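You operate a simulated robot arm through the tools that you are given. There is no shell and no other tool. Be economical: measure what you need, move in short steps, check, and stop when the job is done.

You are at the controls of a simulated robot arm. One attempt, no reset.

TASK
Put the setting block with the smallest size on its label from the top of the cooling bench on the base of the height gauge. Then fetch the orange job card and set it in the green tub. Then take the green memory card and leave it on the left part of the long bench. Then put one of the red lumps from the plaster slab on the grey dish. Then take the grey scoop and put it on the left end of the clay table. Then take the orange sponge on the top of the glazing bench and put it away on the bench beside the filling stand. Then stack the 40 mm test pot from the top of the glazing bench on top of the 35 mm test pot. The order counts.

The check looks at the end state, three seconds after you hand in, the way a careful person would. Anything else that was tipped, shoved, dropped, spilled or broken makes it a failure.

THE ROBOT
A 7-joint arm with a fingered hand on a trunk, on a base that drives. Base frame: it is fixed to the floor where the robot stands at the start and does not move with it; the origin is under the middle of the robot, x ahead of it, y to its left, z up; the surface under the hand at the start is at about z = 800. Lengths are in mm, angles in degrees, forces in N, time in s.
With the tool pointing down near the work surface it reaches from about 340 to 700 mm from the robot's upright axis, wherever it stands. Its first joint turns from -69.0 to 172.0 degrees. Places, roughly: base of the height gauge (14x15 cm) [-1000, 460, 880]; bench beside the filling stand [-3400, -600, 900]; green memory card [-3000, -4500, 750]; green tub (27x15x9 cm) [-2200, -5600, 100]; grey dish (10x10x3 cm) [400, -3400, 400]; grey scoop (19x6x6 cm) [0, -5500, 200]; left end of the clay table [300, -5600, 800]; left part of the long bench [-3300, -3000, 900]; orange job card [-3000, -1250, 750]; orange sponge (7x5x3 cm) [800, -3800, 900]; red lump (6x5x5 cm) [-1300, -5700, 900]; setting block [500, 250, 750]; test pot [750, -2250, 750]. Payload 3.4 kg.
Tool frame: the origin (TCP) lies between the finger pads and is the grasp point; the fingertips stand 25 mm ahead of it; z points along the fingers, y is the line along which they close. Largest opening 88 mm; the body of the gripper starts 29 mm behind the TCP. The gripper is a hand of 5 fingers: y runs from the thumb to the fingers, the wrist lies at [-13, -97, -162] in the tool frame, and closing takes about 1.5 s.
Orientation is that of the tool frame in the base frame, as a unit quaternion [w, x, y, z]. With the fingers straight down and the wrist toward the robot, the tool's x, y and z point along [0, 1, 0], [1, 0, 0] and [0, 0, -1] of the base frame.

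THE INTERFACE
- The arm moves only by the tool apply_moves. Its argument "targets" is a list of rows, each a list of 2 entries, a list of its own where there are three numbers: the shift along the tool's x, y, z in mm, then the turn, a rotation vector about the tool's x, y, z in degrees. In form: [[[tx, ty, tz], [wx, wy, wz]], ...]. A call has 1 to 12 rows; each row shifts and turns the commanded pose from where the row before left it, along the tool's axes as they then stand. "gripper" is the finger opening in mm, from 0 to 88, set as the call begins (left out, the last holds). Each row takes 0.2 s and may step no farther than 50 mm and 8.6 degrees from the row before; otherwise, or with a gripper value out of range, the whole call is refused. A pose out of reach is approached as far as the arm can. The call stops where the force on the tool passes 40 N (or 10 N more than at its start, if that is more) or the arm is blocked; 0.2 s more then pass. Each finger travels about 153 mm/s and halts on what it meets, pressing with about 31 N; the grip force reading is that of the motor and also rises with nothing between the fingers. The clock runs only during rows and for 0.2 s after the last one: add rows that do not move to give the fingers time. It gives the time, the measured TCP pose, the force on the tool (base axes), the opening and the grip force at its end, in the units of the frame above (readings bear some noise), with the torque about the TCP (base axes, N m) and any sound that the robot's microphone picked up.
- Cameras (640 x 400 px; columns grow to the right, rows downward): "scene" is now at [130.2, 28.7, 1339.3]; the picture's right is [0.35, -0.94, -0.00], its down [-0.57, -0.22, -0.79] and it looks along [0.74, 0.28, -0.61] (base axes); focal length 295 px, centre (320, 200). "wrist" rides on the gripper at [59, -79, -105] in the tool frame; the picture's right is [-0.73, 0.32, -0.61], its down [-0.62, -0.68, 0.38] and it looks along [-0.29, 0.66, 0.70] (tool axes); focal length 234 px, centre (320, 200). There is no depth. A picture from a camera that has moved, and an enlarged one, comes with that camera's place and axes in the base frame and with its lens.
- get_image(camera): a new picture of that camera. It takes no simulated time.
- slide_trunk(by): slides the trunk up (or, below 0, down) by that many mm; the arm and the scene camera ride with it, the base frame stays. It gives what a move gives, with no picture.
- steer(legs): drives the robot by 1 to 6 legs, each [ahead, left, turn to the left] in mm, mm and degrees, along the robot's own axes; the way and the turn of a leg run together, so that a leg with both is an arc; at most 1500 mm and 180 degrees a leg. The arm and the cameras ride along, it lands a little off, and it stops where it bumps. It gives what a move gives.
- set_fingers(index, middle, ring, little, thumb_bend, thumb_turn): sets how far each is bent, from 0 (flat) to 1 (curled in); at 0.3 the hand is open as for a grip, at 0.7 the pads meet at the TCP. One left out holds its place. A second passes; each finger stops where it meets its share of the squeeze, and holds until it gets a number again. A gripper value or a shape takes the hand back. It gives what a move gives, with no picture; readings hold the bend of each and the force on index, middle, ring, little, thumb and palm. thumb_turn goes from beside the hand (0) to across from the fingers (1), as for a grip.
- preshape(shape): the hand has 5 fingers and takes this shape, open, in about a second: jaw (thumb against the fingers, like two jaws); tri (thumb and two fingers); tip (a fingertip pinch); poke (one finger out to press); point (the index stretched); flat (the hand flat); cup (the hand cupped); fist (a fist). The gripper value then closes the fingers along that shape, each until it touches; the sizes above hold for jaw. It gives what a move gives, with no picture.
- turn_head(pan, tilt): turns the head with the scene camera to pan (to the left, within 86 degrees either way) and tilt (down, from -29 to 69), counted from straight ahead of the robot. It gives what a move gives.
- inspect(camera, box): a new picture of the part [left, top, right, bottom] of that camera's present view, enlarged. It takes no simulated time.
- hand_in(): hands the job in; it is judged then, once.

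Work in short steps. Places have to be worked out from the pictures, the camera data and where the tool is seen: move nearer, look again, correct. Check each grasp and each placing, and mend what went wrong. You have 207 turns and 180 pictures in all, those below and enlarged ones among them. Open the gripper and draw the arm clear of the work before you hand the job in, unless the task says otherwise; then end with one line.

The tools are called after "Call:" as name(argument=value, ...) on one line, values as JSON. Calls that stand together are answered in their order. apply_moves: Moves the arm, as the interface text tells. Its arguments: {"type":"object","properties":{"targets":{"type":"array","items":{"type":"array"}},"gripper":{"type":"number"}},"required":["targets"]} The other tools are called the same way: slide_trunk (by) slides the trunk up or down; preshape (shape) gives the hand a shape; set_fingers (index, middle, ring, little, thumb_bend, thumb_turn) moves the fingers one by one; steer (legs) drives the base; turn_head (pan, tilt) turns the head that bears the scene camera; get_image (camera) takes a picture; inspect (camera, box) takes an enlarged picture of a part of a camera's view; hand_in () hands the job in.

At the start:

```text
clock: 0.0
tool_pos: [546.5, 37.3, 1126.5]
tool_rot: [0.001, 0.708, 0.707, 0.001]
force: [-0.9, 0.0, 0.2]
torque: [0.03, 0.01, 0.03]
grip_width: 87.5
gripper_force: 0.1
shape: jaw
bend: [0.3, 0.3, 0.3, 0.3, 0.3, 0.98]
finger forces: [0.1, 0.1, 0.1, 0.0, 0.0, 0.1]
trunk travel left (down, up): [-600.0, 340.0]
robot x, y, heading: [0.9, -0.6, -0.0]
head pan, tilt: [20.6, 37.8]
```

scene: 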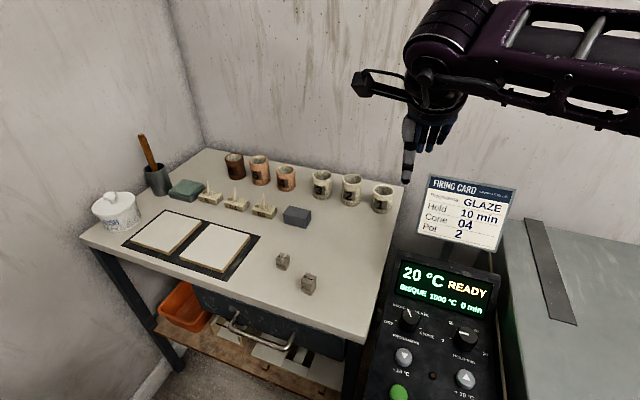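
wrist: 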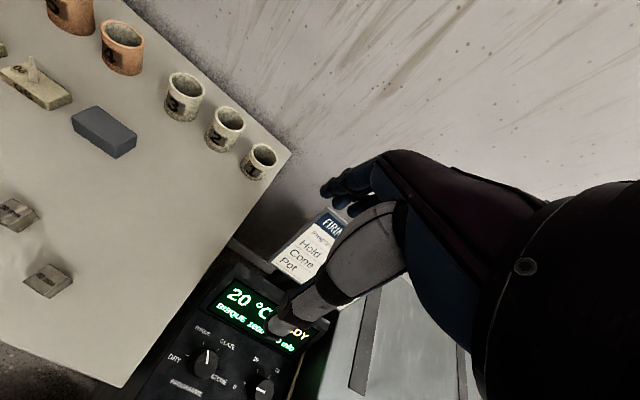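

The two small blocks on the bench near the front look like the setting blocks; I enlarge them to read their labels.

Call:
inspect(camera="scene", box=[250, 235, 350, 300])

Call:
inspect(camera="wrist", box=[0, 180, 110, 310])

```text
6.15 times, centred on (300, 268) of scene
camera zoom: at [130.2, 28.7, 1339.3], right [0.35, -0.94, 0.0], down [-0.57, -0.22, -0.79], along [0.74, 0.28, -0.61], focal length 1814 px, centre (443, -215)
```

zoom: 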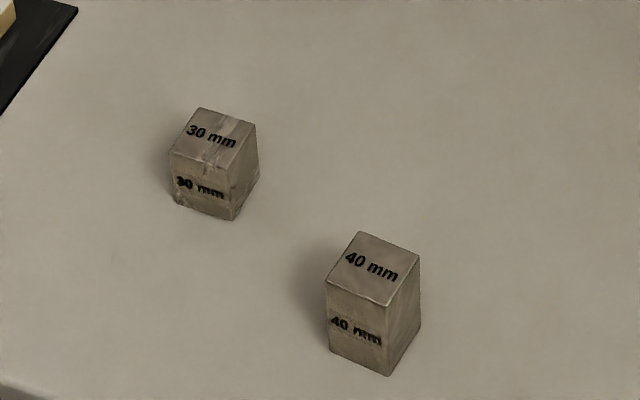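

```text
3.08 times, centred on (55, 245) of wrist
camera zoom: at [466.0, 97.3, 1229.3], right [0.32, -0.73, 0.61], down [-0.68, -0.62, -0.38], along [0.66, -0.29, -0.7], focal length 720 px, centre (1135, 62)
```

zoom: 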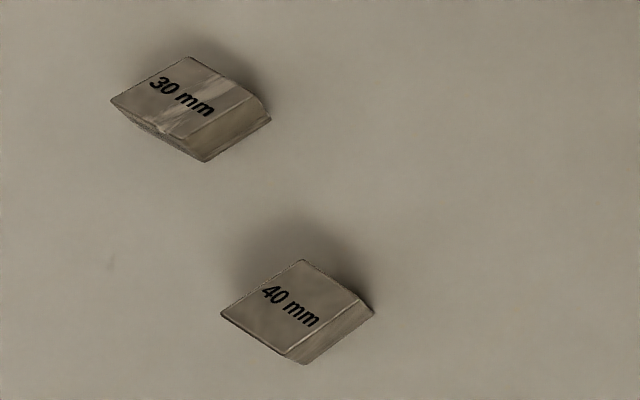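

Two blocks: 30 mm and 40 mm. The 30 mm one triangulates to about (521, 266) with its top at z≈829, edges along the base axes. I move above it.

Call:
apply_moves(targets=[[[32.7, -3.57, 32.4], [0, 0, 0]], [[32.7, -3.57, 32.4], [0, 0, 0]], [[32.7, -3.57, 32.4], [0, 0, 0]], [[32.7, -3.57, 32.4], [0, 0, 0]], [[32.7, -3.57, 32.4], [0, 0, 0]], [[32.7, -3.57, 32.4], [0, 0, 0]], [[32.7, -3.57, 32.4], [0, 0, 0]], [[0, 0, 0], [0, 0, 0]]], gripper=60)

Call:
get_image(camera="wrist")

Call:
get_image(camera="scene")

```text
clock: 1.8
tool_pos: [524.0, 246.2, 913.6]
tool_rot: [0.001, 0.707, 0.708, -0.001]
force: [0.0, 0.9, -0.5]
torque: [0.03, 0.04, 0.0]
grip_width: 60.1
gripper_force: 0.1
shape: jaw
bend: [0.28, 0.38, 0.34, 0.35, 0.59, 0.99]
finger forces: [0.0, 0.1, 0.0, 0.0, 0.1, 0.0]
out of reach, approached as far as the arm can: row 7
trunk travel left (down, up): [-600.0, 340.0]
robot x, y, heading: [-1.7, -0.7, -0.1]
head pan, tilt: [20.6, 37.8]
```

```text
175 pictures are left
camera wrist: at [444.8, 304.9, 1016.0], right [0.32, -0.73, 0.61], down [-0.68, -0.62, -0.38], along [0.66, -0.29, -0.7], focal length 234 px, centre (320, 200)
```

wrist: 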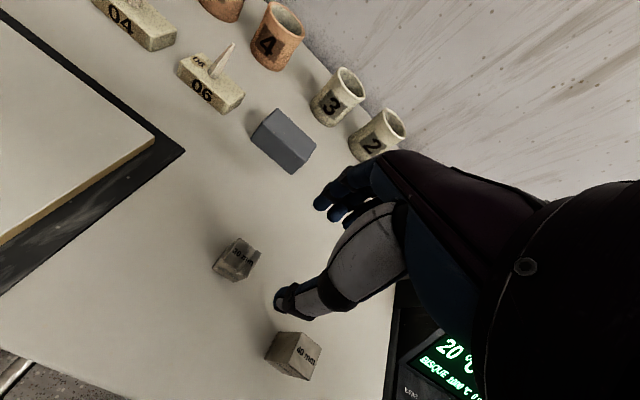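

```text
174 pictures are left
camera scene: at [129.8, 29.2, 1339.3], right [0.35, -0.94, 0.0], down [-0.57, -0.22, -0.79], along [0.74, 0.28, -0.61], focal length 295 px, centre (320, 200)
```

scene: 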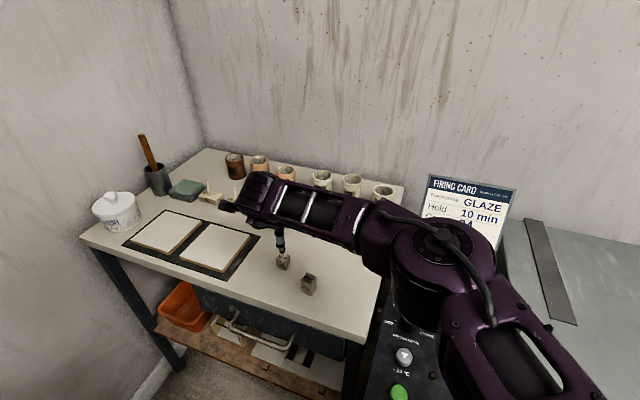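

The arm stopped about 20 mm short in y. I see whether it can close the remainder, going a bit lower.

Call:
apply_moves(targets=[[[10, -1, 10], [0, 0, 0]], [[10, -1, 10], [0, 0, 0]], [[0, 0, 0], [0, 0, 0]]])

```text
clock: 2.6
tool_pos: [527.8, 246.3, 907.9]
tool_rot: [0.0, 0.708, 0.707, -0.001]
force: [-0.6, -1.1, 0.1]
torque: [0.03, 0.04, -0.03]
grip_width: 60.1
gripper_force: 0.0
shape: jaw
bend: [0.28, 0.38, 0.34, 0.35, 0.59, 0.99]
finger forces: [0.0, 0.0, 0.0, 0.1, 0.1, 0.0]
out of reach, approached as far as the arm can: row 1, 2
trunk travel left (down, up): [-600.0, 340.0]
robot x, y, heading: [1.6, 0.3, 0.2]
head pan, tilt: [20.6, 37.8]
```

A joint limit is holding the arm; I drive the base left along the bench so that the block is straight ahead, then bring the hand back right.

Call:
steer(legs=[[0, 220, 0]])

```text
clock: 4.3
tool_pos: [526.3, 465.0, 907.5]
tool_rot: [0.0, 0.708, 0.706, 0.0]
force: [0.1, -0.4, -0.5]
torque: [0.0, 0.01, 0.0]
grip_width: 60.3
gripper_force: 0.1
shape: jaw
bend: [0.28, 0.38, 0.34, 0.35, 0.59, 0.99]
finger forces: [0.0, 0.1, 0.0, 0.0, 0.1, 0.0]
trunk travel left (down, up): [-600.0, 340.0]
robot x, y, heading: [1.1, 223.1, -0.1]
head pan, tilt: [20.6, 37.8]
```

Now I move the hand to above the block at (521, 266, ~890).

Call:
apply_moves(targets=[[[-40, -1, 3], [0, 0, 0]], [[-40, -1, 3], [0, 0, 0]], [[-40, -1, 3], [0, 0, 0]], [[-40, -1, 3], [0, 0, 0]], [[-39, -1, 3], [0, 0, 0]], [[0, 0, 0], [0, 0, 0]]])

Call:
get_image(camera="wrist")

Call:
get_image(camera="scene")

```text
clock: 5.7
tool_pos: [521.6, 266.3, 892.8]
tool_rot: [0.0, 0.707, 0.707, 0.0]
force: [-0.6, 0.1, 0.2]
torque: [-0.01, 0.02, -0.06]
grip_width: 60.1
gripper_force: 0.1
shape: jaw
bend: [0.28, 0.38, 0.34, 0.35, 0.59, 0.99]
finger forces: [0.0, 0.0, 0.0, 0.1, 0.0, 0.0]
trunk travel left (down, up): [-600.0, 340.0]
robot x, y, heading: [0.3, 224.5, 0.2]
head pan, tilt: [20.6, 37.8]
```

```text
173 pictures are left
camera wrist: at [442.3, 324.6, 996.6], right [0.32, -0.73, 0.61], down [-0.68, -0.62, -0.38], along [0.66, -0.29, -0.7], focal length 234 px, centre (320, 200)
```

wrist: 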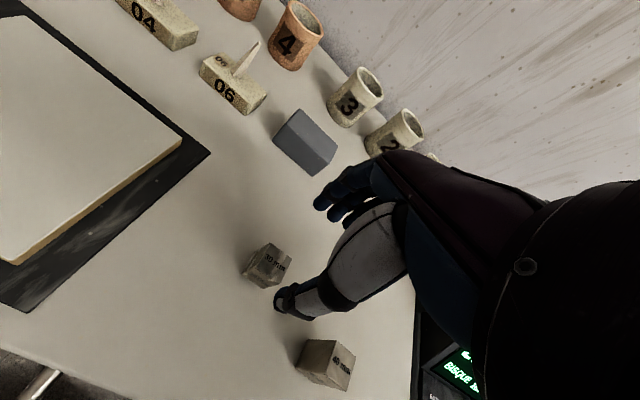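

```text
172 pictures are left
camera scene: at [130.4, 250.2, 1339.2], right [0.35, -0.94, 0.0], down [-0.57, -0.22, -0.79], along [0.74, 0.28, -0.61], focal length 295 px, centre (320, 200)
```

scene: 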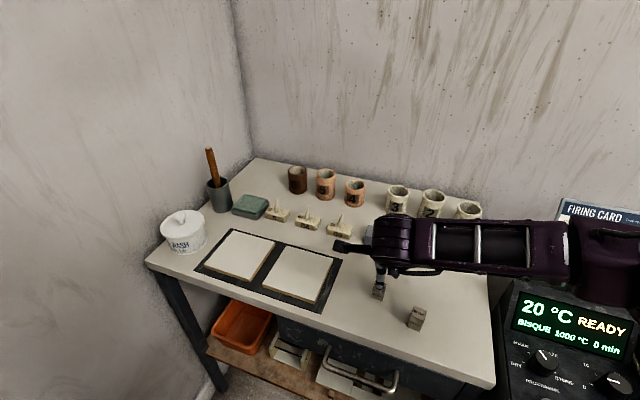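

Alignment matches the estimate. I descend so that the tips are just off the bench (TCP ≈ 830).

Call:
apply_moves(targets=[[[0, 0, 25], [0, 0, 0]], [[0, 0, 20], [0, 0, 0]], [[0, 0, 12], [0, 0, 0]], [[0, 0, 5], [0, 0, 0]], [[0, 0, 0], [0, 0, 0]]])

Call:
get_image(camera="wrist")

```text
clock: 6.9
tool_pos: [523.0, 265.1, 831.2]
tool_rot: [0.0, 0.707, 0.707, 0.0]
force: [-0.4, 0.1, -0.3]
torque: [-0.02, -0.02, 0.01]
grip_width: 60.5
gripper_force: 0.1
shape: jaw
bend: [0.28, 0.38, 0.34, 0.35, 0.59, 0.99]
finger forces: [0.0, 0.0, 0.0, 0.1, 0.1, 0.0]
trunk travel left (down, up): [-600.0, 340.0]
robot x, y, heading: [5.3, 220.1, 0.1]
head pan, tilt: [20.6, 37.8]
```

```text
171 pictures are left
camera wrist: at [442.8, 324.0, 934.1], right [0.32, -0.73, 0.61], down [-0.68, -0.62, -0.38], along [0.66, -0.29, -0.7], focal length 234 px, centre (320, 200)
```

wrist: 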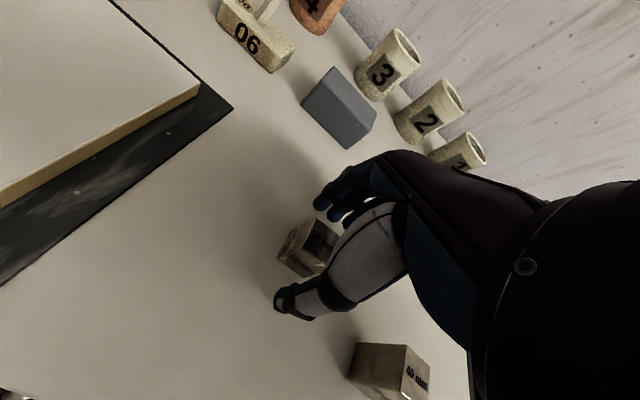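

The block lies between thumb and fingers; I close on it.

Call:
apply_moves(targets=[[[0, 0, 0], [0, 0, 0]], [[0, 0, 0], [0, 0, 0]], [[0, 0, 0], [0, 0, 0]], [[0, 0, 0], [0, 0, 0]], [[0, 0, 0], [0, 0, 0]], [[0, 0, 0], [0, 0, 0]], [[0, 0, 0], [0, 0, 0]]], gripper=10)

Call:
get_image(camera="wrist")

```text
clock: 8.5
tool_pos: [522.6, 265.9, 831.7]
tool_rot: [0.0, 0.707, 0.708, -0.001]
force: [0.3, 0.1, -0.4]
torque: [-0.01, -0.01, 0.02]
grip_width: 16.4
gripper_force: 30.8
shape: jaw
bend: [0.73, 0.58, 0.66, 0.65, 0.74, 1.0]
finger forces: [17.6, 10.0, 0.0, 0.0, 27.8, 0.0]
trunk travel left (down, up): [-600.0, 340.0]
robot x, y, heading: [1.7, 222.4, -0.4]
head pan, tilt: [20.6, 37.8]
```

```text
170 pictures are left
camera wrist: at [442.9, 324.0, 934.3], right [0.32, -0.73, 0.61], down [-0.68, -0.62, -0.38], along [0.66, -0.29, -0.7], focal length 234 px, centre (320, 200)
```

wrist: 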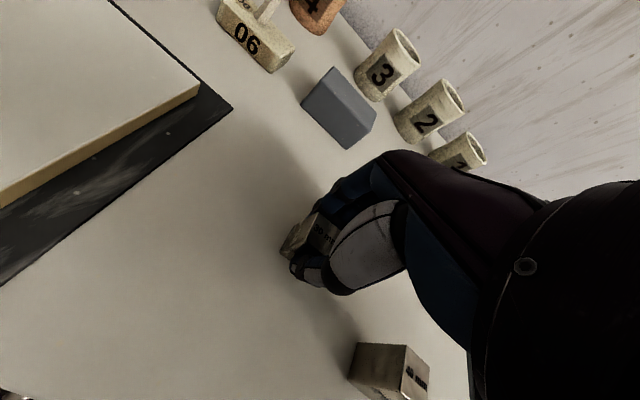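

Index, middle and thumb press on the block. I lift and check.

Call:
apply_moves(targets=[[[0, 0, -20], [0, 0, 0]], [[0, 0, -40], [0, 0, 0]], [[0, 0, -40], [0, 0, 0]], [[0, 0, 0], [0, 0, 0]]])

Call:
inspect(camera="wrist", box=[240, 140, 460, 330])

```text
clock: 9.5
tool_pos: [522.1, 266.4, 931.1]
tool_rot: [-0.001, 0.707, 0.707, 0.0]
force: [0.0, 0.0, -1.4]
torque: [0.01, 0.0, -0.02]
grip_width: 16.7
gripper_force: 30.8
shape: jaw
bend: [0.73, 0.58, 0.66, 0.65, 0.74, 1.0]
finger forces: [17.9, 10.1, 0.0, 0.0, 27.9, 0.0]
trunk travel left (down, up): [-600.0, 340.0]
robot x, y, heading: [2.6, 219.9, 0.0]
head pan, tilt: [20.6, 37.8]
```

```text
2.11 times, centred on (350, 235) of wrist
camera zoom: at [442.9, 324.4, 1033.9], right [0.32, -0.73, 0.61], down [-0.68, -0.62, -0.38], along [0.66, -0.29, -0.7], focal length 493 px, centre (257, 126)
```

zoom: 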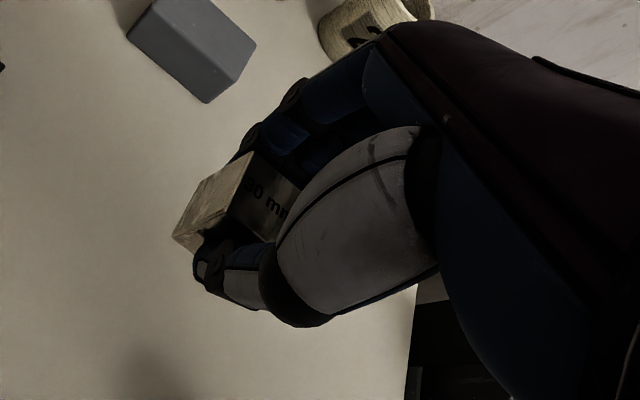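

The block is held firmly. I raise the hand and look around left for the height gauge.

Call:
apply_moves(targets=[[[0, -10, -45], [0, 0, 0]], [[0, -20, -40], [0, 0, 0]], [[0, -20, -40], [0, 0, 0]], [[0, -20, -30], [0, 0, 0]], [[0, -20, 0], [0, 0, 0]], [[0, 0, 0], [0, 0, 0]]])

Call:
turn_head(pan=84, tilt=25)

Call:
get_image(camera="scene")

Call:
turn_head(pan=-84, tilt=25)

Call:
get_image(camera="scene")

```text
clock: 10.9
tool_pos: [432.4, 266.5, 1085.6]
tool_rot: [0.0, 0.707, 0.707, 0.001]
force: [-0.5, -0.2, -2.0]
torque: [0.04, -0.02, -0.01]
grip_width: 16.4
gripper_force: 31.0
shape: jaw
bend: [0.73, 0.58, 0.66, 0.65, 0.74, 1.0]
finger forces: [17.8, 9.9, 0.0, 0.0, 28.0, 0.0]
trunk travel left (down, up): [-600.0, 340.0]
robot x, y, heading: [-1.2, 217.1, 0.0]
head pan, tilt: [20.6, 37.8]
```

```text
clock: 12.2
tool_pos: [432.5, 266.0, 1085.8]
tool_rot: [0.0, 0.707, 0.707, 0.0]
force: [0.4, -0.3, -0.7]
torque: [0.01, -0.01, 0.02]
grip_width: 16.8
gripper_force: 31.1
shape: jaw
bend: [0.73, 0.58, 0.66, 0.65, 0.74, 1.0]
finger forces: [17.9, 10.0, 0.0, 0.0, 28.0, 0.0]
trunk travel left (down, up): [-600.0, 340.0]
robot x, y, heading: [-0.1, 219.5, -0.1]
head pan, tilt: [84.0, 25.0]
```

```text
168 pictures are left
camera scene: at [59.4, 310.4, 1359.3], right [0.99, -0.11, 0.0], down [-0.05, -0.42, -0.91], along [0.1, 0.9, -0.42], focal length 295 px, centre (320, 200)
```

scene: 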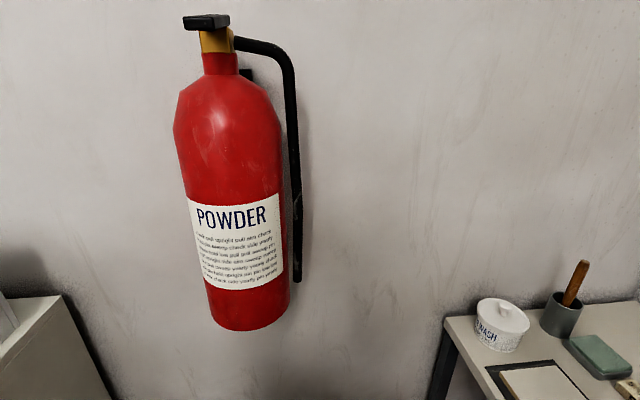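

```text
clock: 14.8
tool_pos: [432.0, 264.3, 1085.4]
tool_rot: [0.001, 0.707, 0.707, 0.0]
force: [-0.5, 0.9, -1.1]
torque: [0.03, 0.01, 0.0]
grip_width: 16.7
gripper_force: 30.9
shape: jaw
bend: [0.73, 0.58, 0.66, 0.65, 0.74, 1.0]
finger forces: [17.9, 10.1, 0.0, 0.0, 27.9, 0.0]
trunk travel left (down, up): [-600.0, 340.0]
robot x, y, heading: [3.2, 219.0, -0.1]
head pan, tilt: [-84.0, 25.0]
```

```text
167 pictures are left
camera scene: at [59.2, 127.1, 1359.3], right [-0.99, -0.1, 0.0], down [-0.04, 0.42, -0.91], along [0.09, -0.9, -0.42], focal length 295 px, centre (320, 200)
```

scene: 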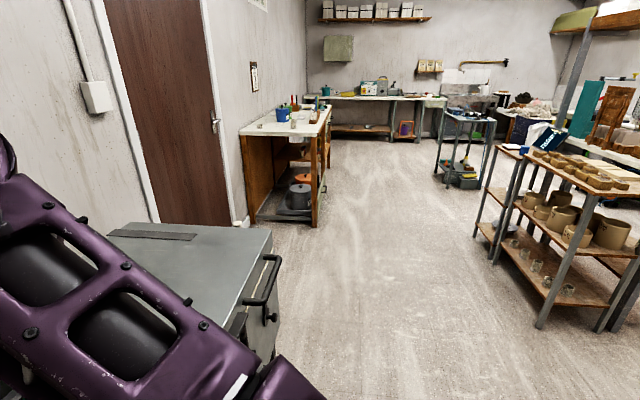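

The gauge's bench stands along the left wall behind me. I back off to about (-250, -30), then turn left 90° and look.

Call:
steer(legs=[[-250, -240, 0], [0, 0, 90]])

Call:
turn_head(pan=60, tilt=30)

Call:
get_image(camera="scene")

Call:
turn_head(pan=15, tilt=35)

Call:
get_image(camera="scene")

```text
clock: 20.9
tool_pos: [-307.6, 413.2, 1085.7]
tool_rot: [0.0, -0.01, 1.0, 0.0]
force: [-0.6, -0.4, -0.9]
torque: [0.01, 0.01, -0.01]
grip_width: 16.5
gripper_force: 30.5
shape: jaw
bend: [0.73, 0.58, 0.66, 0.65, 0.75, 1.0]
finger forces: [17.8, 9.9, 0.0, 0.1, 27.6, 0.0]
trunk travel left (down, up): [-600.0, 340.0]
robot x, y, heading: [-254.4, -17.8, 91.2]
head pan, tilt: [-84.0, 25.0]
```

```text
clock: 23.2
tool_pos: [-307.6, 413.6, 1083.7]
tool_rot: [0.0, -0.01, 1.0, 0.0]
force: [0.1, 0.3, -1.0]
torque: [0.0, -0.01, 0.01]
grip_width: 16.3
gripper_force: 31.0
shape: jaw
bend: [0.73, 0.58, 0.66, 0.65, 0.75, 1.0]
finger forces: [17.9, 9.8, 0.0, 0.0, 27.6, 0.0]
trunk travel left (down, up): [-600.0, 340.0]
robot x, y, heading: [-253.1, -17.1, 90.9]
head pan, tilt: [60.0, 30.0]
```

```text
166 pictures are left
camera scene: at [-333.7, 73.5, 1351.3], right [0.48, 0.88, 0.0], down [0.44, -0.24, -0.87], along [-0.76, 0.42, -0.5], focal length 295 px, centre (320, 200)
```

scene: 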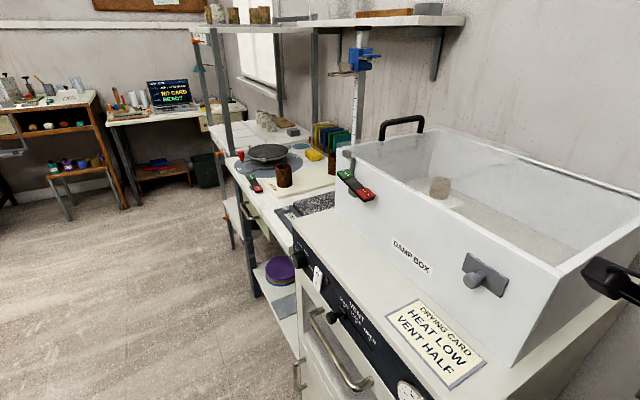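

```text
clock: 24.3
tool_pos: [-307.6, 412.6, 1085.9]
tool_rot: [-0.001, -0.011, 1.0, 0.001]
force: [-0.5, -0.9, -0.9]
torque: [0.03, -0.04, 0.0]
grip_width: 16.7
gripper_force: 30.6
shape: jaw
bend: [0.73, 0.58, 0.66, 0.65, 0.75, 1.0]
finger forces: [17.9, 9.7, 0.0, 0.0, 27.6, 0.1]
trunk travel left (down, up): [-600.0, 340.0]
robot x, y, heading: [-253.7, -17.6, 91.4]
head pan, tilt: [15.0, 35.0]
```

```text
165 pictures are left
camera scene: at [-279.1, 114.3, 1343.5], right [0.96, 0.28, 0.0], down [0.16, -0.55, -0.82], along [-0.23, 0.79, -0.57], focal length 295 px, centre (320, 200)
```

scene: 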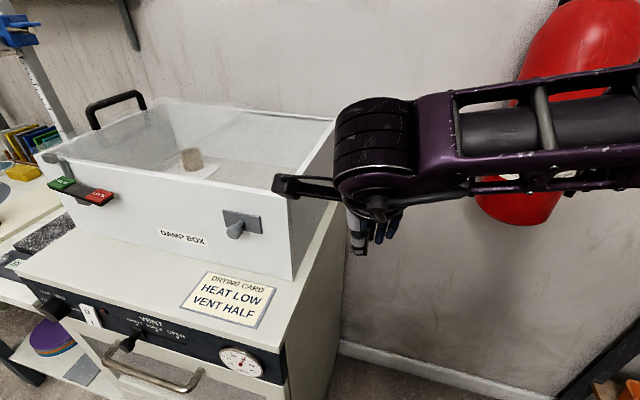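

The height gauge (blue slider on a column) stands past the damp box. I back off 150 and drive along to the left by about 730, keeping the hand clear.

Call:
steer(legs=[[-150, 0, -1.2], [0, 730, 0]])

Call:
turn_head(pan=5, tilt=35)

Call:
get_image(camera="scene")

Call:
get_image(camera="wrist")

```text
clock: 29.3
tool_pos: [-1032.6, 265.2, 1086.6]
tool_rot: [0.0, 0.0, 1.0, 0.0]
force: [0.1, -0.1, -0.4]
torque: [-0.04, 0.0, -0.01]
grip_width: 16.5
gripper_force: 30.8
shape: jaw
bend: [0.73, 0.58, 0.66, 0.65, 0.75, 1.0]
finger forces: [17.8, 10.0, 0.0, 0.0, 27.5, 0.0]
trunk travel left (down, up): [-600.0, 340.0]
robot x, y, heading: [-991.1, -164.2, 89.8]
head pan, tilt: [15.0, 35.0]
```

```text
clock: 30.0
tool_pos: [-1032.7, 265.7, 1084.8]
tool_rot: [0.0, 0.001, 1.0, 0.0]
force: [0.0, 0.5, -2.1]
torque: [0.03, -0.01, -0.02]
grip_width: 16.7
gripper_force: 31.2
shape: jaw
bend: [0.73, 0.58, 0.66, 0.65, 0.75, 1.0]
finger forces: [17.8, 9.8, 0.0, 0.0, 27.5, 0.0]
trunk travel left (down, up): [-600.0, 340.0]
robot x, y, heading: [-990.3, -169.4, 89.8]
head pan, tilt: [5.0, 35.0]
```

```text
164 pictures are left
camera scene: at [-996.3, -31.3, 1343.5], right [1.0, 0.08, 0.0], down [0.05, -0.57, -0.82], along [-0.07, 0.82, -0.57], focal length 295 px, centre (320, 200)
```

scene: 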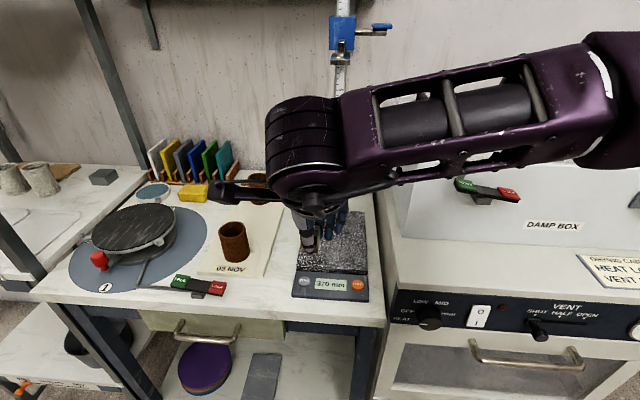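

```text
163 pictures are left
camera wrist: at [-1092.3, 186.4, 1188.9], right [0.73, 0.32, 0.61], down [0.62, -0.68, -0.38], along [0.29, 0.66, -0.7], focal length 234 px, centre (320, 200)
```

wrist: 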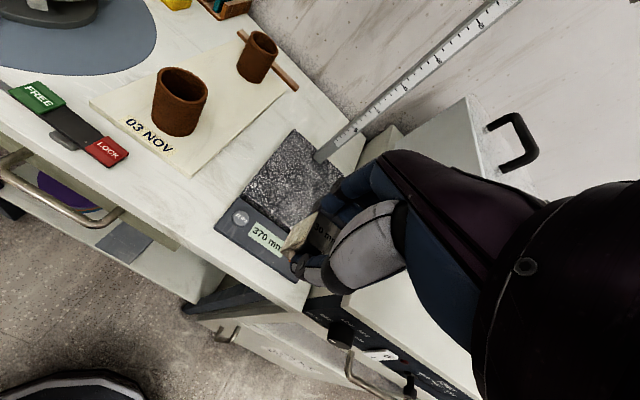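

The granite base spans about x −1077…−935, y 380…580 at z≈880, with the column at the back. I drive 60 mm ahead and move the hand toward (−1005, 455), then descend in part.

Call:
steer(legs=[[60, 0, 0]])

Call:
apply_moves(targets=[[[-7, 30, 20], [0, 0, 0]], [[-7, 30, 30], [0, 0, 0]], [[-7, 30, 30], [0, 0, 0]], [[-6, 35, 20], [0, 0, 0]], [[0, 0, 30], [0, 0, 0]], [[0, 0, 0], [0, 0, 0]]])

Call:
get_image(camera="wrist")

Call:
get_image(camera="scene")

```text
clock: 31.0
tool_pos: [-1031.4, 326.6, 1085.2]
tool_rot: [0.0, 0.002, 1.0, -0.001]
force: [0.1, -0.6, -1.2]
torque: [-0.01, 0.0, 0.04]
grip_width: 16.6
gripper_force: 30.9
shape: jaw
bend: [0.73, 0.58, 0.66, 0.65, 0.75, 1.0]
finger forces: [17.8, 9.8, 0.0, 0.0, 27.6, 0.1]
trunk travel left (down, up): [-600.0, 340.0]
robot x, y, heading: [-987.9, -107.8, 89.8]
head pan, tilt: [5.0, 35.0]
```

```text
clock: 32.4
tool_pos: [-1005.8, 449.5, 954.4]
tool_rot: [0.0, 0.001, 1.0, 0.0]
force: [0.2, 0.0, -0.2]
torque: [0.0, -0.01, 0.0]
grip_width: 16.5
gripper_force: 31.4
shape: jaw
bend: [0.73, 0.58, 0.66, 0.65, 0.75, 1.0]
finger forces: [17.8, 9.9, 0.0, 0.1, 27.8, 0.0]
trunk travel left (down, up): [-600.0, 340.0]
robot x, y, heading: [-990.1, -109.4, 89.9]
head pan, tilt: [5.0, 35.0]
```

```text
162 pictures are left
camera wrist: at [-1065.4, 371.0, 1058.6], right [0.73, 0.32, 0.61], down [0.62, -0.68, -0.38], along [0.29, 0.66, -0.7], focal length 234 px, centre (320, 200)
```

wrist: 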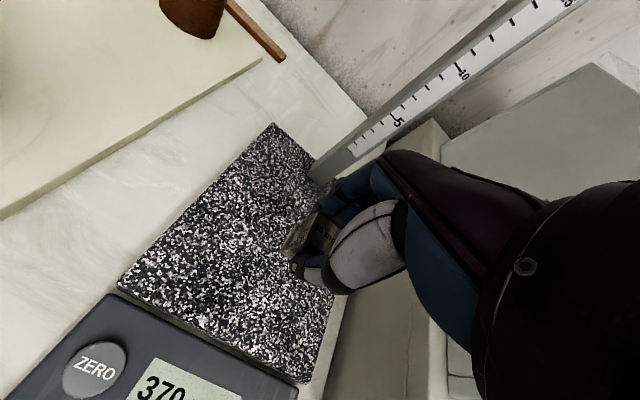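

```text
161 pictures are left
camera scene: at [-996.2, 28.5, 1343.5], right [1.0, 0.08, 0.0], down [0.05, -0.57, -0.82], along [-0.07, 0.82, -0.57], focal length 295 px, centre (320, 200)
```

scene: 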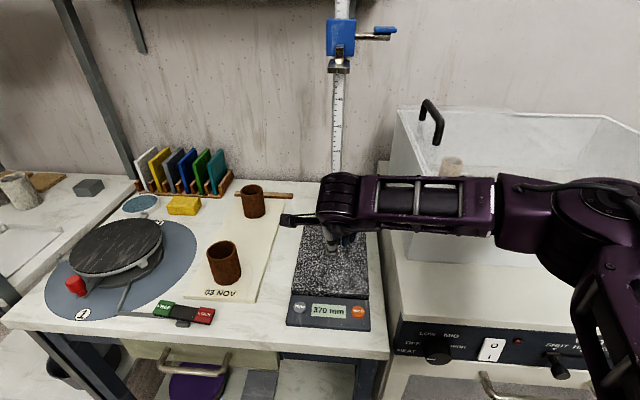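

Position over the plate is good. I lower to just above contact.

Call:
apply_moves(targets=[[[0, 0, 20], [0, 0, 0]], [[0, 0, 14], [0, 0, 0]], [[0, 0, 3], [0, 0, 0]], [[0, 0, 2], [0, 0, 0]], [[0, 0, 0], [0, 0, 0]]])

Call:
inspect(camera="wrist", box=[220, 140, 440, 330])

```text
clock: 33.6
tool_pos: [-1005.3, 450.1, 917.0]
tool_rot: [0.001, 0.001, 1.0, 0.0]
force: [0.6, 0.3, -0.4]
torque: [-0.02, -0.02, 0.0]
grip_width: 16.7
gripper_force: 30.8
shape: jaw
bend: [0.73, 0.58, 0.66, 0.65, 0.75, 1.0]
finger forces: [17.8, 10.0, 0.0, 0.0, 27.7, 0.0]
trunk travel left (down, up): [-600.0, 340.0]
robot x, y, heading: [-988.5, -109.6, 89.6]
head pan, tilt: [5.0, 35.0]
```

```text
2.11 times, centred on (330, 235) of wrist
camera zoom: at [-1064.7, 371.1, 1019.7], right [0.73, 0.32, 0.61], down [0.62, -0.68, -0.38], along [0.29, 0.66, -0.7], focal length 493 px, centre (299, 126)
```

zoom: 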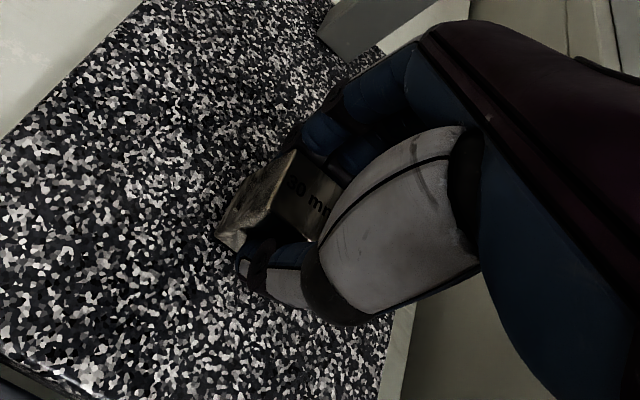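

Nearly there; I go on in 1.5 mm steps watching for contact force.

Call:
apply_moves(targets=[[[0, 0, 1.5], [0, 0, 0]], [[0, 0, 1.5], [0, 0, 0]], [[0, 0, 1], [0, 0, 0]], [[0, 0, 0], [0, 0, 0]]])

```text
clock: 34.6
tool_pos: [-1004.9, 451.2, 911.7]
tool_rot: [0.0, 0.002, 1.0, 0.0]
force: [0.5, -0.2, -1.0]
torque: [-0.04, -0.02, -0.01]
grip_width: 16.4
gripper_force: 31.3
shape: jaw
bend: [0.73, 0.58, 0.66, 0.65, 0.75, 1.0]
finger forces: [17.9, 9.8, 0.0, 0.1, 27.7, 0.0]
trunk travel left (down, up): [-600.0, 340.0]
robot x, y, heading: [-992.9, -107.0, 89.9]
head pan, tilt: [5.0, 35.0]
```

Call:
apply_moves(targets=[[[0, 0, 1], [0, 0, 0]], [[0, 0, 1], [0, 0, 0]], [[0, 0, 0], [0, 0, 0]]])

```text
clock: 35.4
tool_pos: [-1005.0, 450.5, 910.2]
tool_rot: [0.0, 0.001, 1.0, 0.001]
force: [0.1, -0.1, 0.4]
torque: [0.06, 0.01, -0.04]
grip_width: 16.7
gripper_force: 30.6
shape: jaw
bend: [0.73, 0.58, 0.66, 0.65, 0.75, 1.0]
finger forces: [18.1, 10.1, 0.1, 0.0, 27.8, 0.0]
trunk travel left (down, up): [-600.0, 340.0]
robot x, y, heading: [-989.8, -108.9, 90.0]
head pan, tilt: [5.0, 35.0]
```

No clear contact yet; I continue slowly.

Call:
apply_moves(targets=[[[0, 0, 1], [0, 0, 0]], [[0, 0, 1], [0, 0, 0]], [[0, 0, 0], [0, 0, 0]]])

Call:
inspect(camera="wrist", box=[220, 140, 440, 330])

```text
clock: 36.2
tool_pos: [-1005.8, 448.4, 909.3]
tool_rot: [-0.001, 0.002, 1.0, 0.001]
force: [0.3, 2.0, 9.5]
torque: [0.15, -0.04, -0.01]
grip_width: 16.8
gripper_force: 31.6
shape: jaw
bend: [0.73, 0.58, 0.66, 0.65, 0.75, 1.0]
finger forces: [19.2, 11.0, 0.0, 0.0, 28.4, 0.1]
trunk travel left (down, up): [-600.0, 340.0]
robot x, y, heading: [-986.1, -110.2, 89.9]
head pan, tilt: [5.0, 35.0]
```

```text
2.11 times, centred on (330, 235) of wrist
camera zoom: at [-1064.5, 370.4, 1012.8], right [0.73, 0.32, 0.61], down [0.62, -0.68, -0.39], along [0.29, 0.66, -0.69], focal length 493 px, centre (299, 126)
```

zoom: 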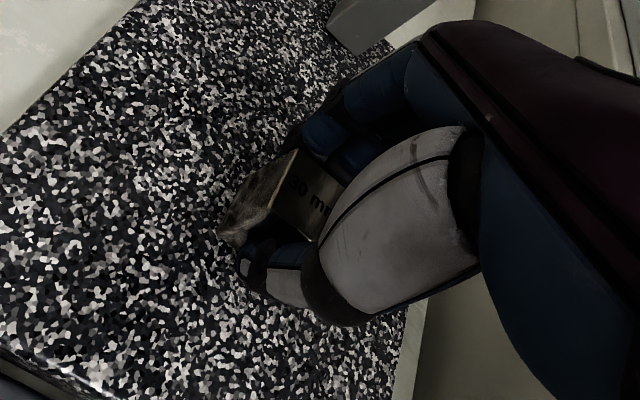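

Contact (9.5 N). I open the hand while holding still, then rise straight.

Call:
apply_moves(targets=[[[0, 0, -1], [0, 0, 0]], [[0, 0, 0], [0, 0, 0]], [[0, 0, 0], [0, 0, 0]], [[0, 0, 0], [0, 0, 0]]], gripper=60)

Call:
apply_moves(targets=[[[0, 0, -20], [0, 0, 0]], [[0, 0, -40], [0, 0, 0]], [[0, -10, -40], [0, 0, 0]], [[0, -30, -20], [0, 0, 0]], [[0, -40, -10], [0, 0, 0]], [[0, -40, 0], [0, 0, 0]], [[0, 0, 0], [0, 0, 0]]])

Call:
get_image(camera="wrist")

```text
clock: 37.2
tool_pos: [-1004.9, 450.9, 909.6]
tool_rot: [0.001, 0.001, 1.0, 0.0]
force: [-0.2, -1.2, -0.4]
torque: [0.01, 0.01, -0.04]
grip_width: 59.5
gripper_force: 0.2
shape: jaw
bend: [0.28, 0.38, 0.35, 0.35, 0.6, 1.0]
finger forces: [0.1, 0.1, 0.0, 0.0, 0.1, 0.0]
trunk travel left (down, up): [-600.0, 340.0]
robot x, y, heading: [-989.7, -108.6, 89.7]
head pan, tilt: [5.0, 35.0]
```

```text
clock: 38.8
tool_pos: [-1004.7, 330.1, 1038.9]
tool_rot: [0.0, 0.001, 1.0, -0.001]
force: [-0.2, 0.2, 0.7]
torque: [0.0, -0.03, 0.02]
grip_width: 59.6
gripper_force: 0.1
shape: jaw
bend: [0.28, 0.38, 0.34, 0.35, 0.6, 1.0]
finger forces: [0.0, 0.0, 0.1, 0.0, 0.1, 0.1]
trunk travel left (down, up): [-600.0, 340.0]
robot x, y, heading: [-984.2, -109.6, 89.9]
head pan, tilt: [5.0, 35.0]
```

```text
158 pictures are left
camera wrist: at [-1064.3, 251.4, 1142.9], right [0.73, 0.32, 0.61], down [0.62, -0.68, -0.38], along [0.29, 0.66, -0.7], focal length 234 px, centre (320, 200)
```

wrist: 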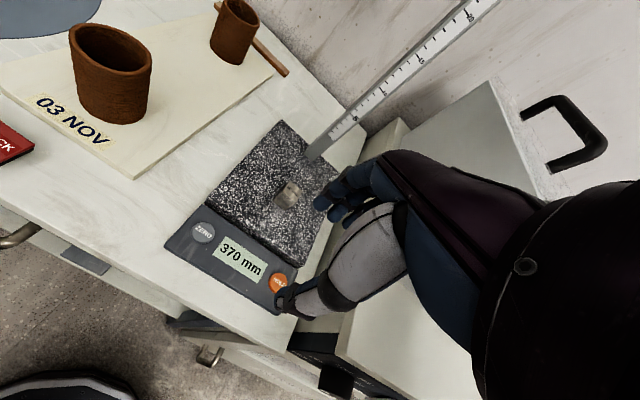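

The block stands on the granite base. I check it close up while surveying toward the next target, the orange job card at about (-3000, -1250).

Call:
inspect(camera="wrist", box=[250, 160, 350, 230])

Call:
steer(legs=[[-350, 0, 0]])

Call:
turn_head(pan=85, tilt=15)

Call:
get_image(camera="scene")

```text
5.71 times, centred on (300, 195) of wrist
camera zoom: at [-1064.3, 251.4, 1142.9], right [0.73, 0.32, 0.61], down [0.62, -0.68, -0.38], along [0.29, 0.66, -0.7], focal length 1338 px, centre (434, 229)
```

zoom: 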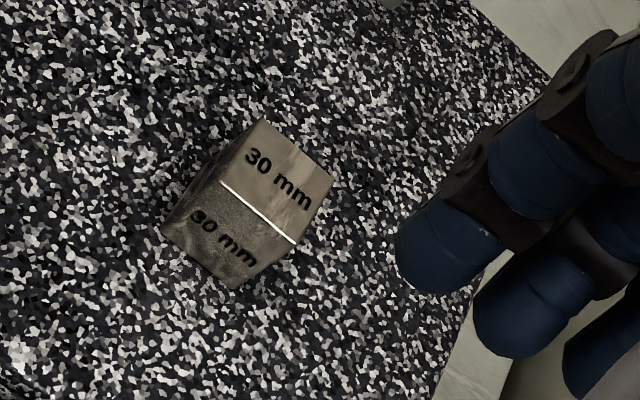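

```text
clock: 41.0
tool_pos: [-1005.8, -20.0, 1040.6]
tool_rot: [0.0, 0.002, 1.0, 0.0]
force: [-0.8, -0.6, 0.1]
torque: [0.0, 0.01, -0.01]
grip_width: 59.6
gripper_force: 0.1
shape: jaw
bend: [0.28, 0.38, 0.34, 0.35, 0.6, 1.0]
finger forces: [0.1, 0.0, 0.1, 0.0, 0.0, 0.1]
trunk travel left (down, up): [-600.0, 340.0]
robot x, y, heading: [-990.4, -458.8, 89.8]
head pan, tilt: [5.0, 35.0]
```

```text
clock: 42.6
tool_pos: [-1005.5, -19.3, 1039.4]
tool_rot: [0.0, 0.001, 1.0, 0.0]
force: [-1.0, 0.0, 0.2]
torque: [0.06, -0.01, -0.02]
grip_width: 59.5
gripper_force: 0.1
shape: jaw
bend: [0.28, 0.38, 0.34, 0.35, 0.6, 1.0]
finger forces: [0.1, 0.1, 0.0, 0.1, 0.0, 0.1]
trunk travel left (down, up): [-600.0, 340.0]
robot x, y, heading: [-989.5, -455.4, 90.0]
head pan, tilt: [85.0, 15.0]
```

```text
156 pictures are left
camera scene: at [-1082.8, -400.6, 1375.5], right [0.09, 1.0, 0.0], down [0.26, -0.02, -0.97], along [-0.96, 0.09, -0.26], focal length 295 px, centre (320, 200)
```

scene: 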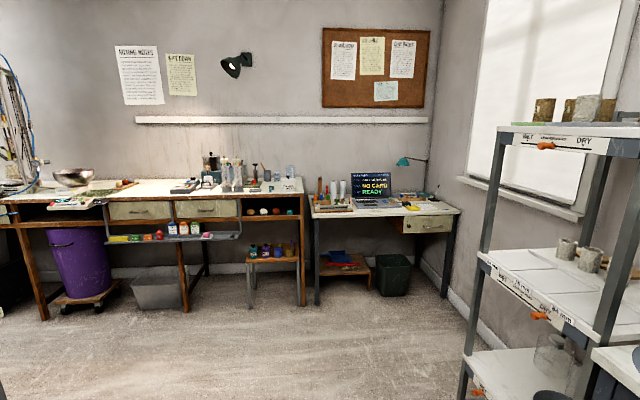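

The block is fine. The long bench and desk lie at the far wall (−x). I turn left, drive toward them, and aim my lateral position at y≈−1250 for the job card.

Call:
steer(legs=[[0, 0, 90], [900, 795, 0]])

Call:
turn_head(pan=0, tilt=22)

Call:
get_image(camera="scene")

```text
clock: 50.7
tool_pos: [-2053.8, -1023.4, 1039.3]
tool_rot: [0.0, 0.714, -0.7, 0.0]
force: [-0.3, -0.2, -0.3]
torque: [0.0, 0.03, -0.01]
grip_width: 59.5
gripper_force: 0.1
shape: jaw
bend: [0.28, 0.38, 0.34, 0.35, 0.6, 1.0]
finger forces: [0.0, 0.0, 0.0, 0.0, 0.1, 0.0]
trunk travel left (down, up): [-600.0, 340.0]
robot x, y, heading: [-1616.5, -996.9, -179.2]
head pan, tilt: [85.0, 15.0]
stopped in leg 2: the robot was blocked; the commanded pose is now the measured one
```

```text
clock: 52.3
tool_pos: [-2053.3, -1023.2, 1039.0]
tool_rot: [-0.001, 0.713, -0.701, 0.001]
force: [-0.6, -0.2, 0.6]
torque: [0.01, -0.02, 0.01]
grip_width: 59.9
gripper_force: 0.0
shape: jaw
bend: [0.28, 0.38, 0.34, 0.35, 0.6, 1.0]
finger forces: [0.1, 0.1, 0.1, 0.1, 0.1, 0.0]
trunk travel left (down, up): [-600.0, 340.0]
robot x, y, heading: [-1618.4, -1001.0, -179.2]
head pan, tilt: [0.0, 22.0]
```

```text
155 pictures are left
camera scene: at [-1759.0, -1001.3, 1364.2], right [-0.02, 1.0, 0.0], down [0.37, 0.01, -0.93], along [-0.93, -0.02, -0.37], focal length 295 px, centre (320, 200)
```

scene: 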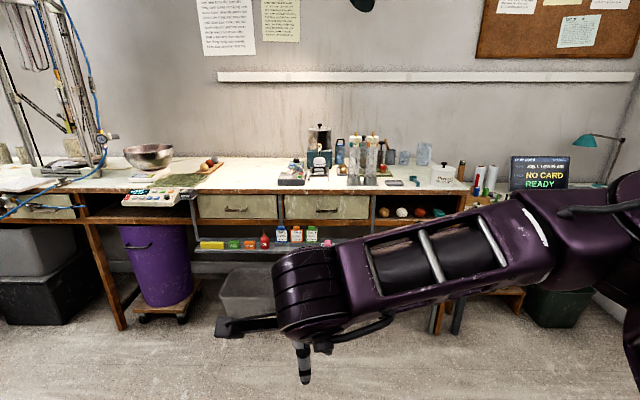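

Something blocked me — probably the rack to my left. I look left and down.

Call:
turn_head(pan=80, tilt=40)

Call:
get_image(camera="scene")

Call:
turn_head(pan=45, tilt=40)

Call:
get_image(camera="scene")

```text
clock: 53.8
tool_pos: [-2052.4, -1022.7, 1038.9]
tool_rot: [0.0, 0.713, -0.701, 0.001]
force: [0.0, 0.6, 0.4]
torque: [-0.01, -0.03, 0.02]
grip_width: 59.7
gripper_force: 0.0
shape: jaw
bend: [0.28, 0.38, 0.34, 0.35, 0.6, 1.0]
finger forces: [0.0, 0.1, 0.0, 0.0, 0.0, 0.1]
trunk travel left (down, up): [-600.0, 340.0]
robot x, y, heading: [-1613.7, -995.4, -179.3]
head pan, tilt: [80.0, 40.0]
```

```text
154 pictures are left
camera scene: at [-1679.7, -1083.6, 1336.0], right [-0.99, 0.16, 0.0], down [0.1, 0.63, -0.77], along [-0.12, -0.76, -0.64], focal length 295 px, centre (320, 200)
```

scene: 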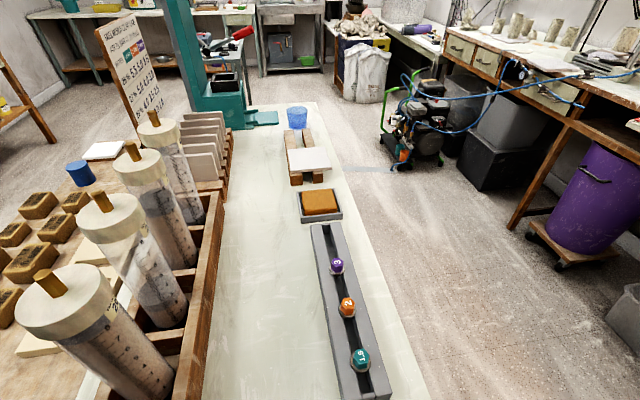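

```text
clock: 54.8
tool_pos: [-2053.1, -1023.7, 1039.3]
tool_rot: [0.0, 0.714, -0.7, 0.0]
force: [0.0, 0.7, -0.4]
torque: [-0.03, 0.02, 0.01]
grip_width: 59.9
gripper_force: 0.1
shape: jaw
bend: [0.28, 0.38, 0.34, 0.35, 0.6, 1.0]
finger forces: [0.1, 0.1, 0.1, 0.1, 0.0, 0.0]
trunk travel left (down, up): [-600.0, 340.0]
robot x, y, heading: [-1612.9, -997.2, -178.8]
head pan, tilt: [45.0, 40.0]
```

```text
153 pictures are left
camera scene: at [-1725.2, -1060.8, 1336.0], right [-0.72, 0.69, 0.0], down [0.45, 0.46, -0.77], along [-0.53, -0.55, -0.64], focal length 295 px, centre (320, 200)
```

scene: 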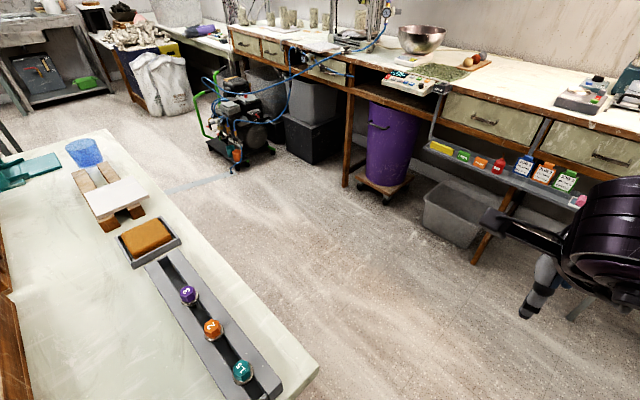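

The middle bench's end (x≈−1850, y≈−1190) stopped me. The job cards (yellow, green, orange, red) are in a rack under the long bench's front at about (−2850, −1320). I drive ahead past the bench corner, then left.

Call:
steer(legs=[[600, 0, -1], [0, 330, 0]])

Call:
turn_head(pan=5, tilt=45)

Call:
get_image(camera="scene")

Call:
get_image(camera="wrist")

```text
clock: 55.8
tool_pos: [-2061.2, -1030.9, 1038.9]
tool_rot: [0.0, 0.725, -0.689, 0.0]
force: [-0.4, -0.6, 0.1]
torque: [0.01, 0.0, 0.04]
grip_width: 59.6
gripper_force: 0.1
shape: jaw
bend: [0.28, 0.38, 0.34, 0.35, 0.6, 1.0]
finger forces: [0.0, 0.1, 0.0, 0.1, 0.1, 0.0]
trunk travel left (down, up): [-600.0, 340.0]
robot x, y, heading: [-1627.8, -990.7, -177.2]
head pan, tilt: [45.0, 40.0]
stopped in leg 1: the robot was blocked; the commanded pose is now the measured one
```

```text
clock: 56.9
tool_pos: [-2061.4, -1030.0, 1039.5]
tool_rot: [-0.001, 0.725, -0.689, 0.001]
force: [-0.7, 1.3, 0.3]
torque: [0.01, -0.01, 0.02]
grip_width: 59.7
gripper_force: 0.1
shape: jaw
bend: [0.28, 0.38, 0.34, 0.35, 0.6, 1.0]
finger forces: [0.0, 0.0, 0.1, 0.0, 0.0, 0.0]
trunk travel left (down, up): [-600.0, 340.0]
robot x, y, heading: [-1624.8, -992.9, -177.0]
head pan, tilt: [5.0, 45.0]
```

```text
152 pictures are left
camera scene: at [-1756.5, -1005.7, 1328.7], right [-0.14, 0.99, 0.0], down [0.7, 0.1, -0.71], along [-0.7, -0.1, -0.71], focal length 295 px, centre (320, 200)
```

scene: 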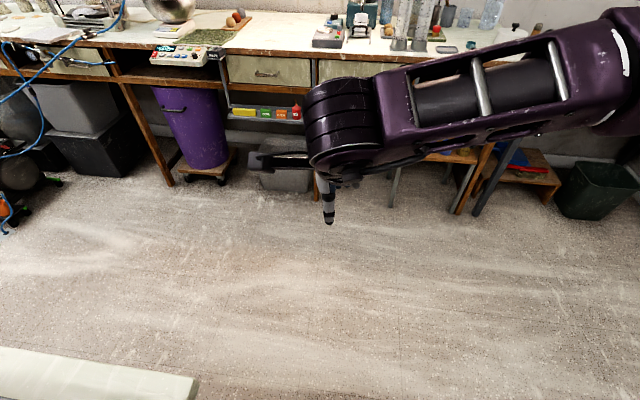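

```text
151 pictures are left
camera wrist: at [-1980.4, -1085.5, 1142.8], right [-0.36, 0.71, 0.61], down [0.65, 0.66, -0.38], along [-0.67, 0.26, -0.7], focal length 234 px, centre (320, 200)
```

wrist: 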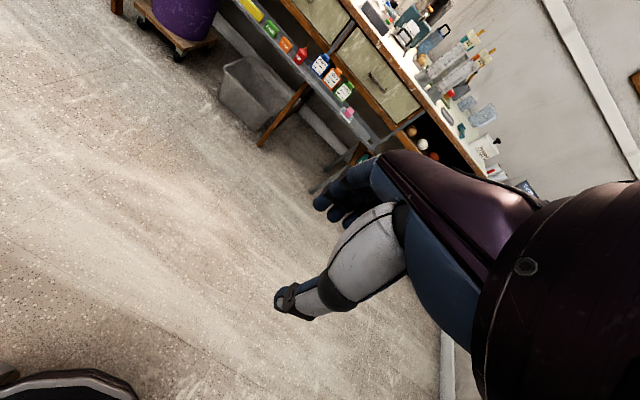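

I am still pressed against the bench end; I sidestep right 100 first, then ahead, then left.

Call:
steer(legs=[[0, 120, 0]])

```text
clock: 57.6
tool_pos: [-2060.7, -1029.9, 1039.1]
tool_rot: [0.0, 0.724, -0.69, 0.001]
force: [-0.5, 0.7, -0.2]
torque: [-0.03, -0.01, 0.04]
grip_width: 59.7
gripper_force: 0.0
shape: jaw
bend: [0.28, 0.38, 0.34, 0.35, 0.6, 1.0]
finger forces: [0.0, 0.0, 0.0, 0.0, 0.1, 0.0]
trunk travel left (down, up): [-600.0, 340.0]
robot x, y, heading: [-1627.3, -988.8, -177.3]
head pan, tilt: [5.0, 45.0]
stopped in leg 1: the robot was blocked; the commanded pose is now the measured one
```

That was the wrong sign; right is negative.

Call:
steer(legs=[[0, -120, 0], [600, 0, -2.5], [0, 430, 0]])

Call:
turn_head(pan=5, tilt=45)

Call:
get_image(camera="scene")

Call:
get_image(camera="wrist")

```text
clock: 64.0
tool_pos: [-2664.0, -1334.6, 1038.4]
tool_rot: [0.001, -0.705, 0.71, -0.001]
force: [0.2, -1.2, -0.2]
torque: [0.01, -0.05, 0.02]
grip_width: 59.9
gripper_force: 0.0
shape: jaw
bend: [0.28, 0.38, 0.34, 0.35, 0.6, 1.0]
finger forces: [0.1, 0.0, 0.1, 0.0, 0.0, 0.0]
trunk travel left (down, up): [-600.0, 340.0]
robot x, y, heading: [-2224.8, -1320.0, 179.7]
head pan, tilt: [5.0, 45.0]
```

```text
clock: 64.7
tool_pos: [-2665.6, -1334.5, 1039.8]
tool_rot: [0.0, -0.705, 0.709, -0.001]
force: [-0.4, 0.0, 0.2]
torque: [0.01, 0.02, 0.0]
grip_width: 59.8
gripper_force: 0.1
shape: jaw
bend: [0.28, 0.38, 0.34, 0.35, 0.6, 1.0]
finger forces: [0.0, 0.0, 0.1, 0.0, 0.0, 0.0]
trunk travel left (down, up): [-600.0, 340.0]
robot x, y, heading: [-2226.6, -1319.3, 179.4]
head pan, tilt: [5.0, 45.0]
```

```text
150 pictures are left
camera scene: at [-2358.2, -1326.7, 1328.7], right [-0.08, 1.0, 0.0], down [0.7, 0.06, -0.71], along [-0.7, -0.06, -0.71], focal length 295 px, centre (320, 200)
```

scene: 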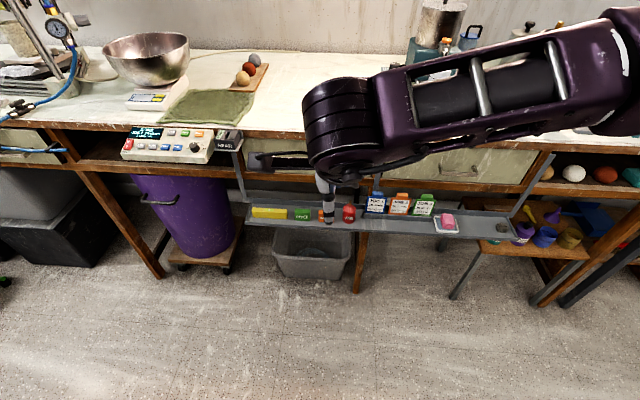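

```text
149 pictures are left
camera wrist: at [-2586.3, -1393.7, 1142.8], right [-0.32, 0.73, 0.61], down [0.69, 0.62, -0.38], along [-0.65, 0.29, -0.7], focal length 234 px, centre (320, 200)
```

wrist: 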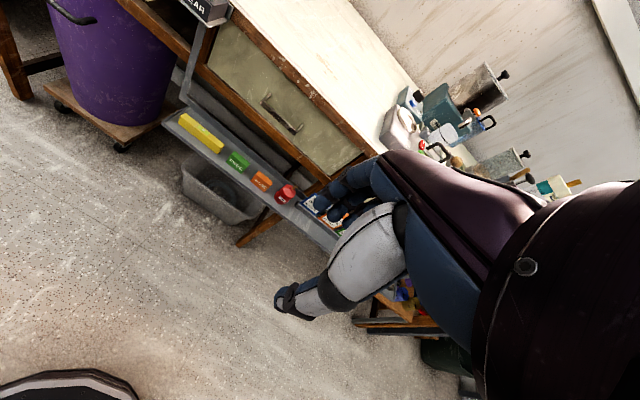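

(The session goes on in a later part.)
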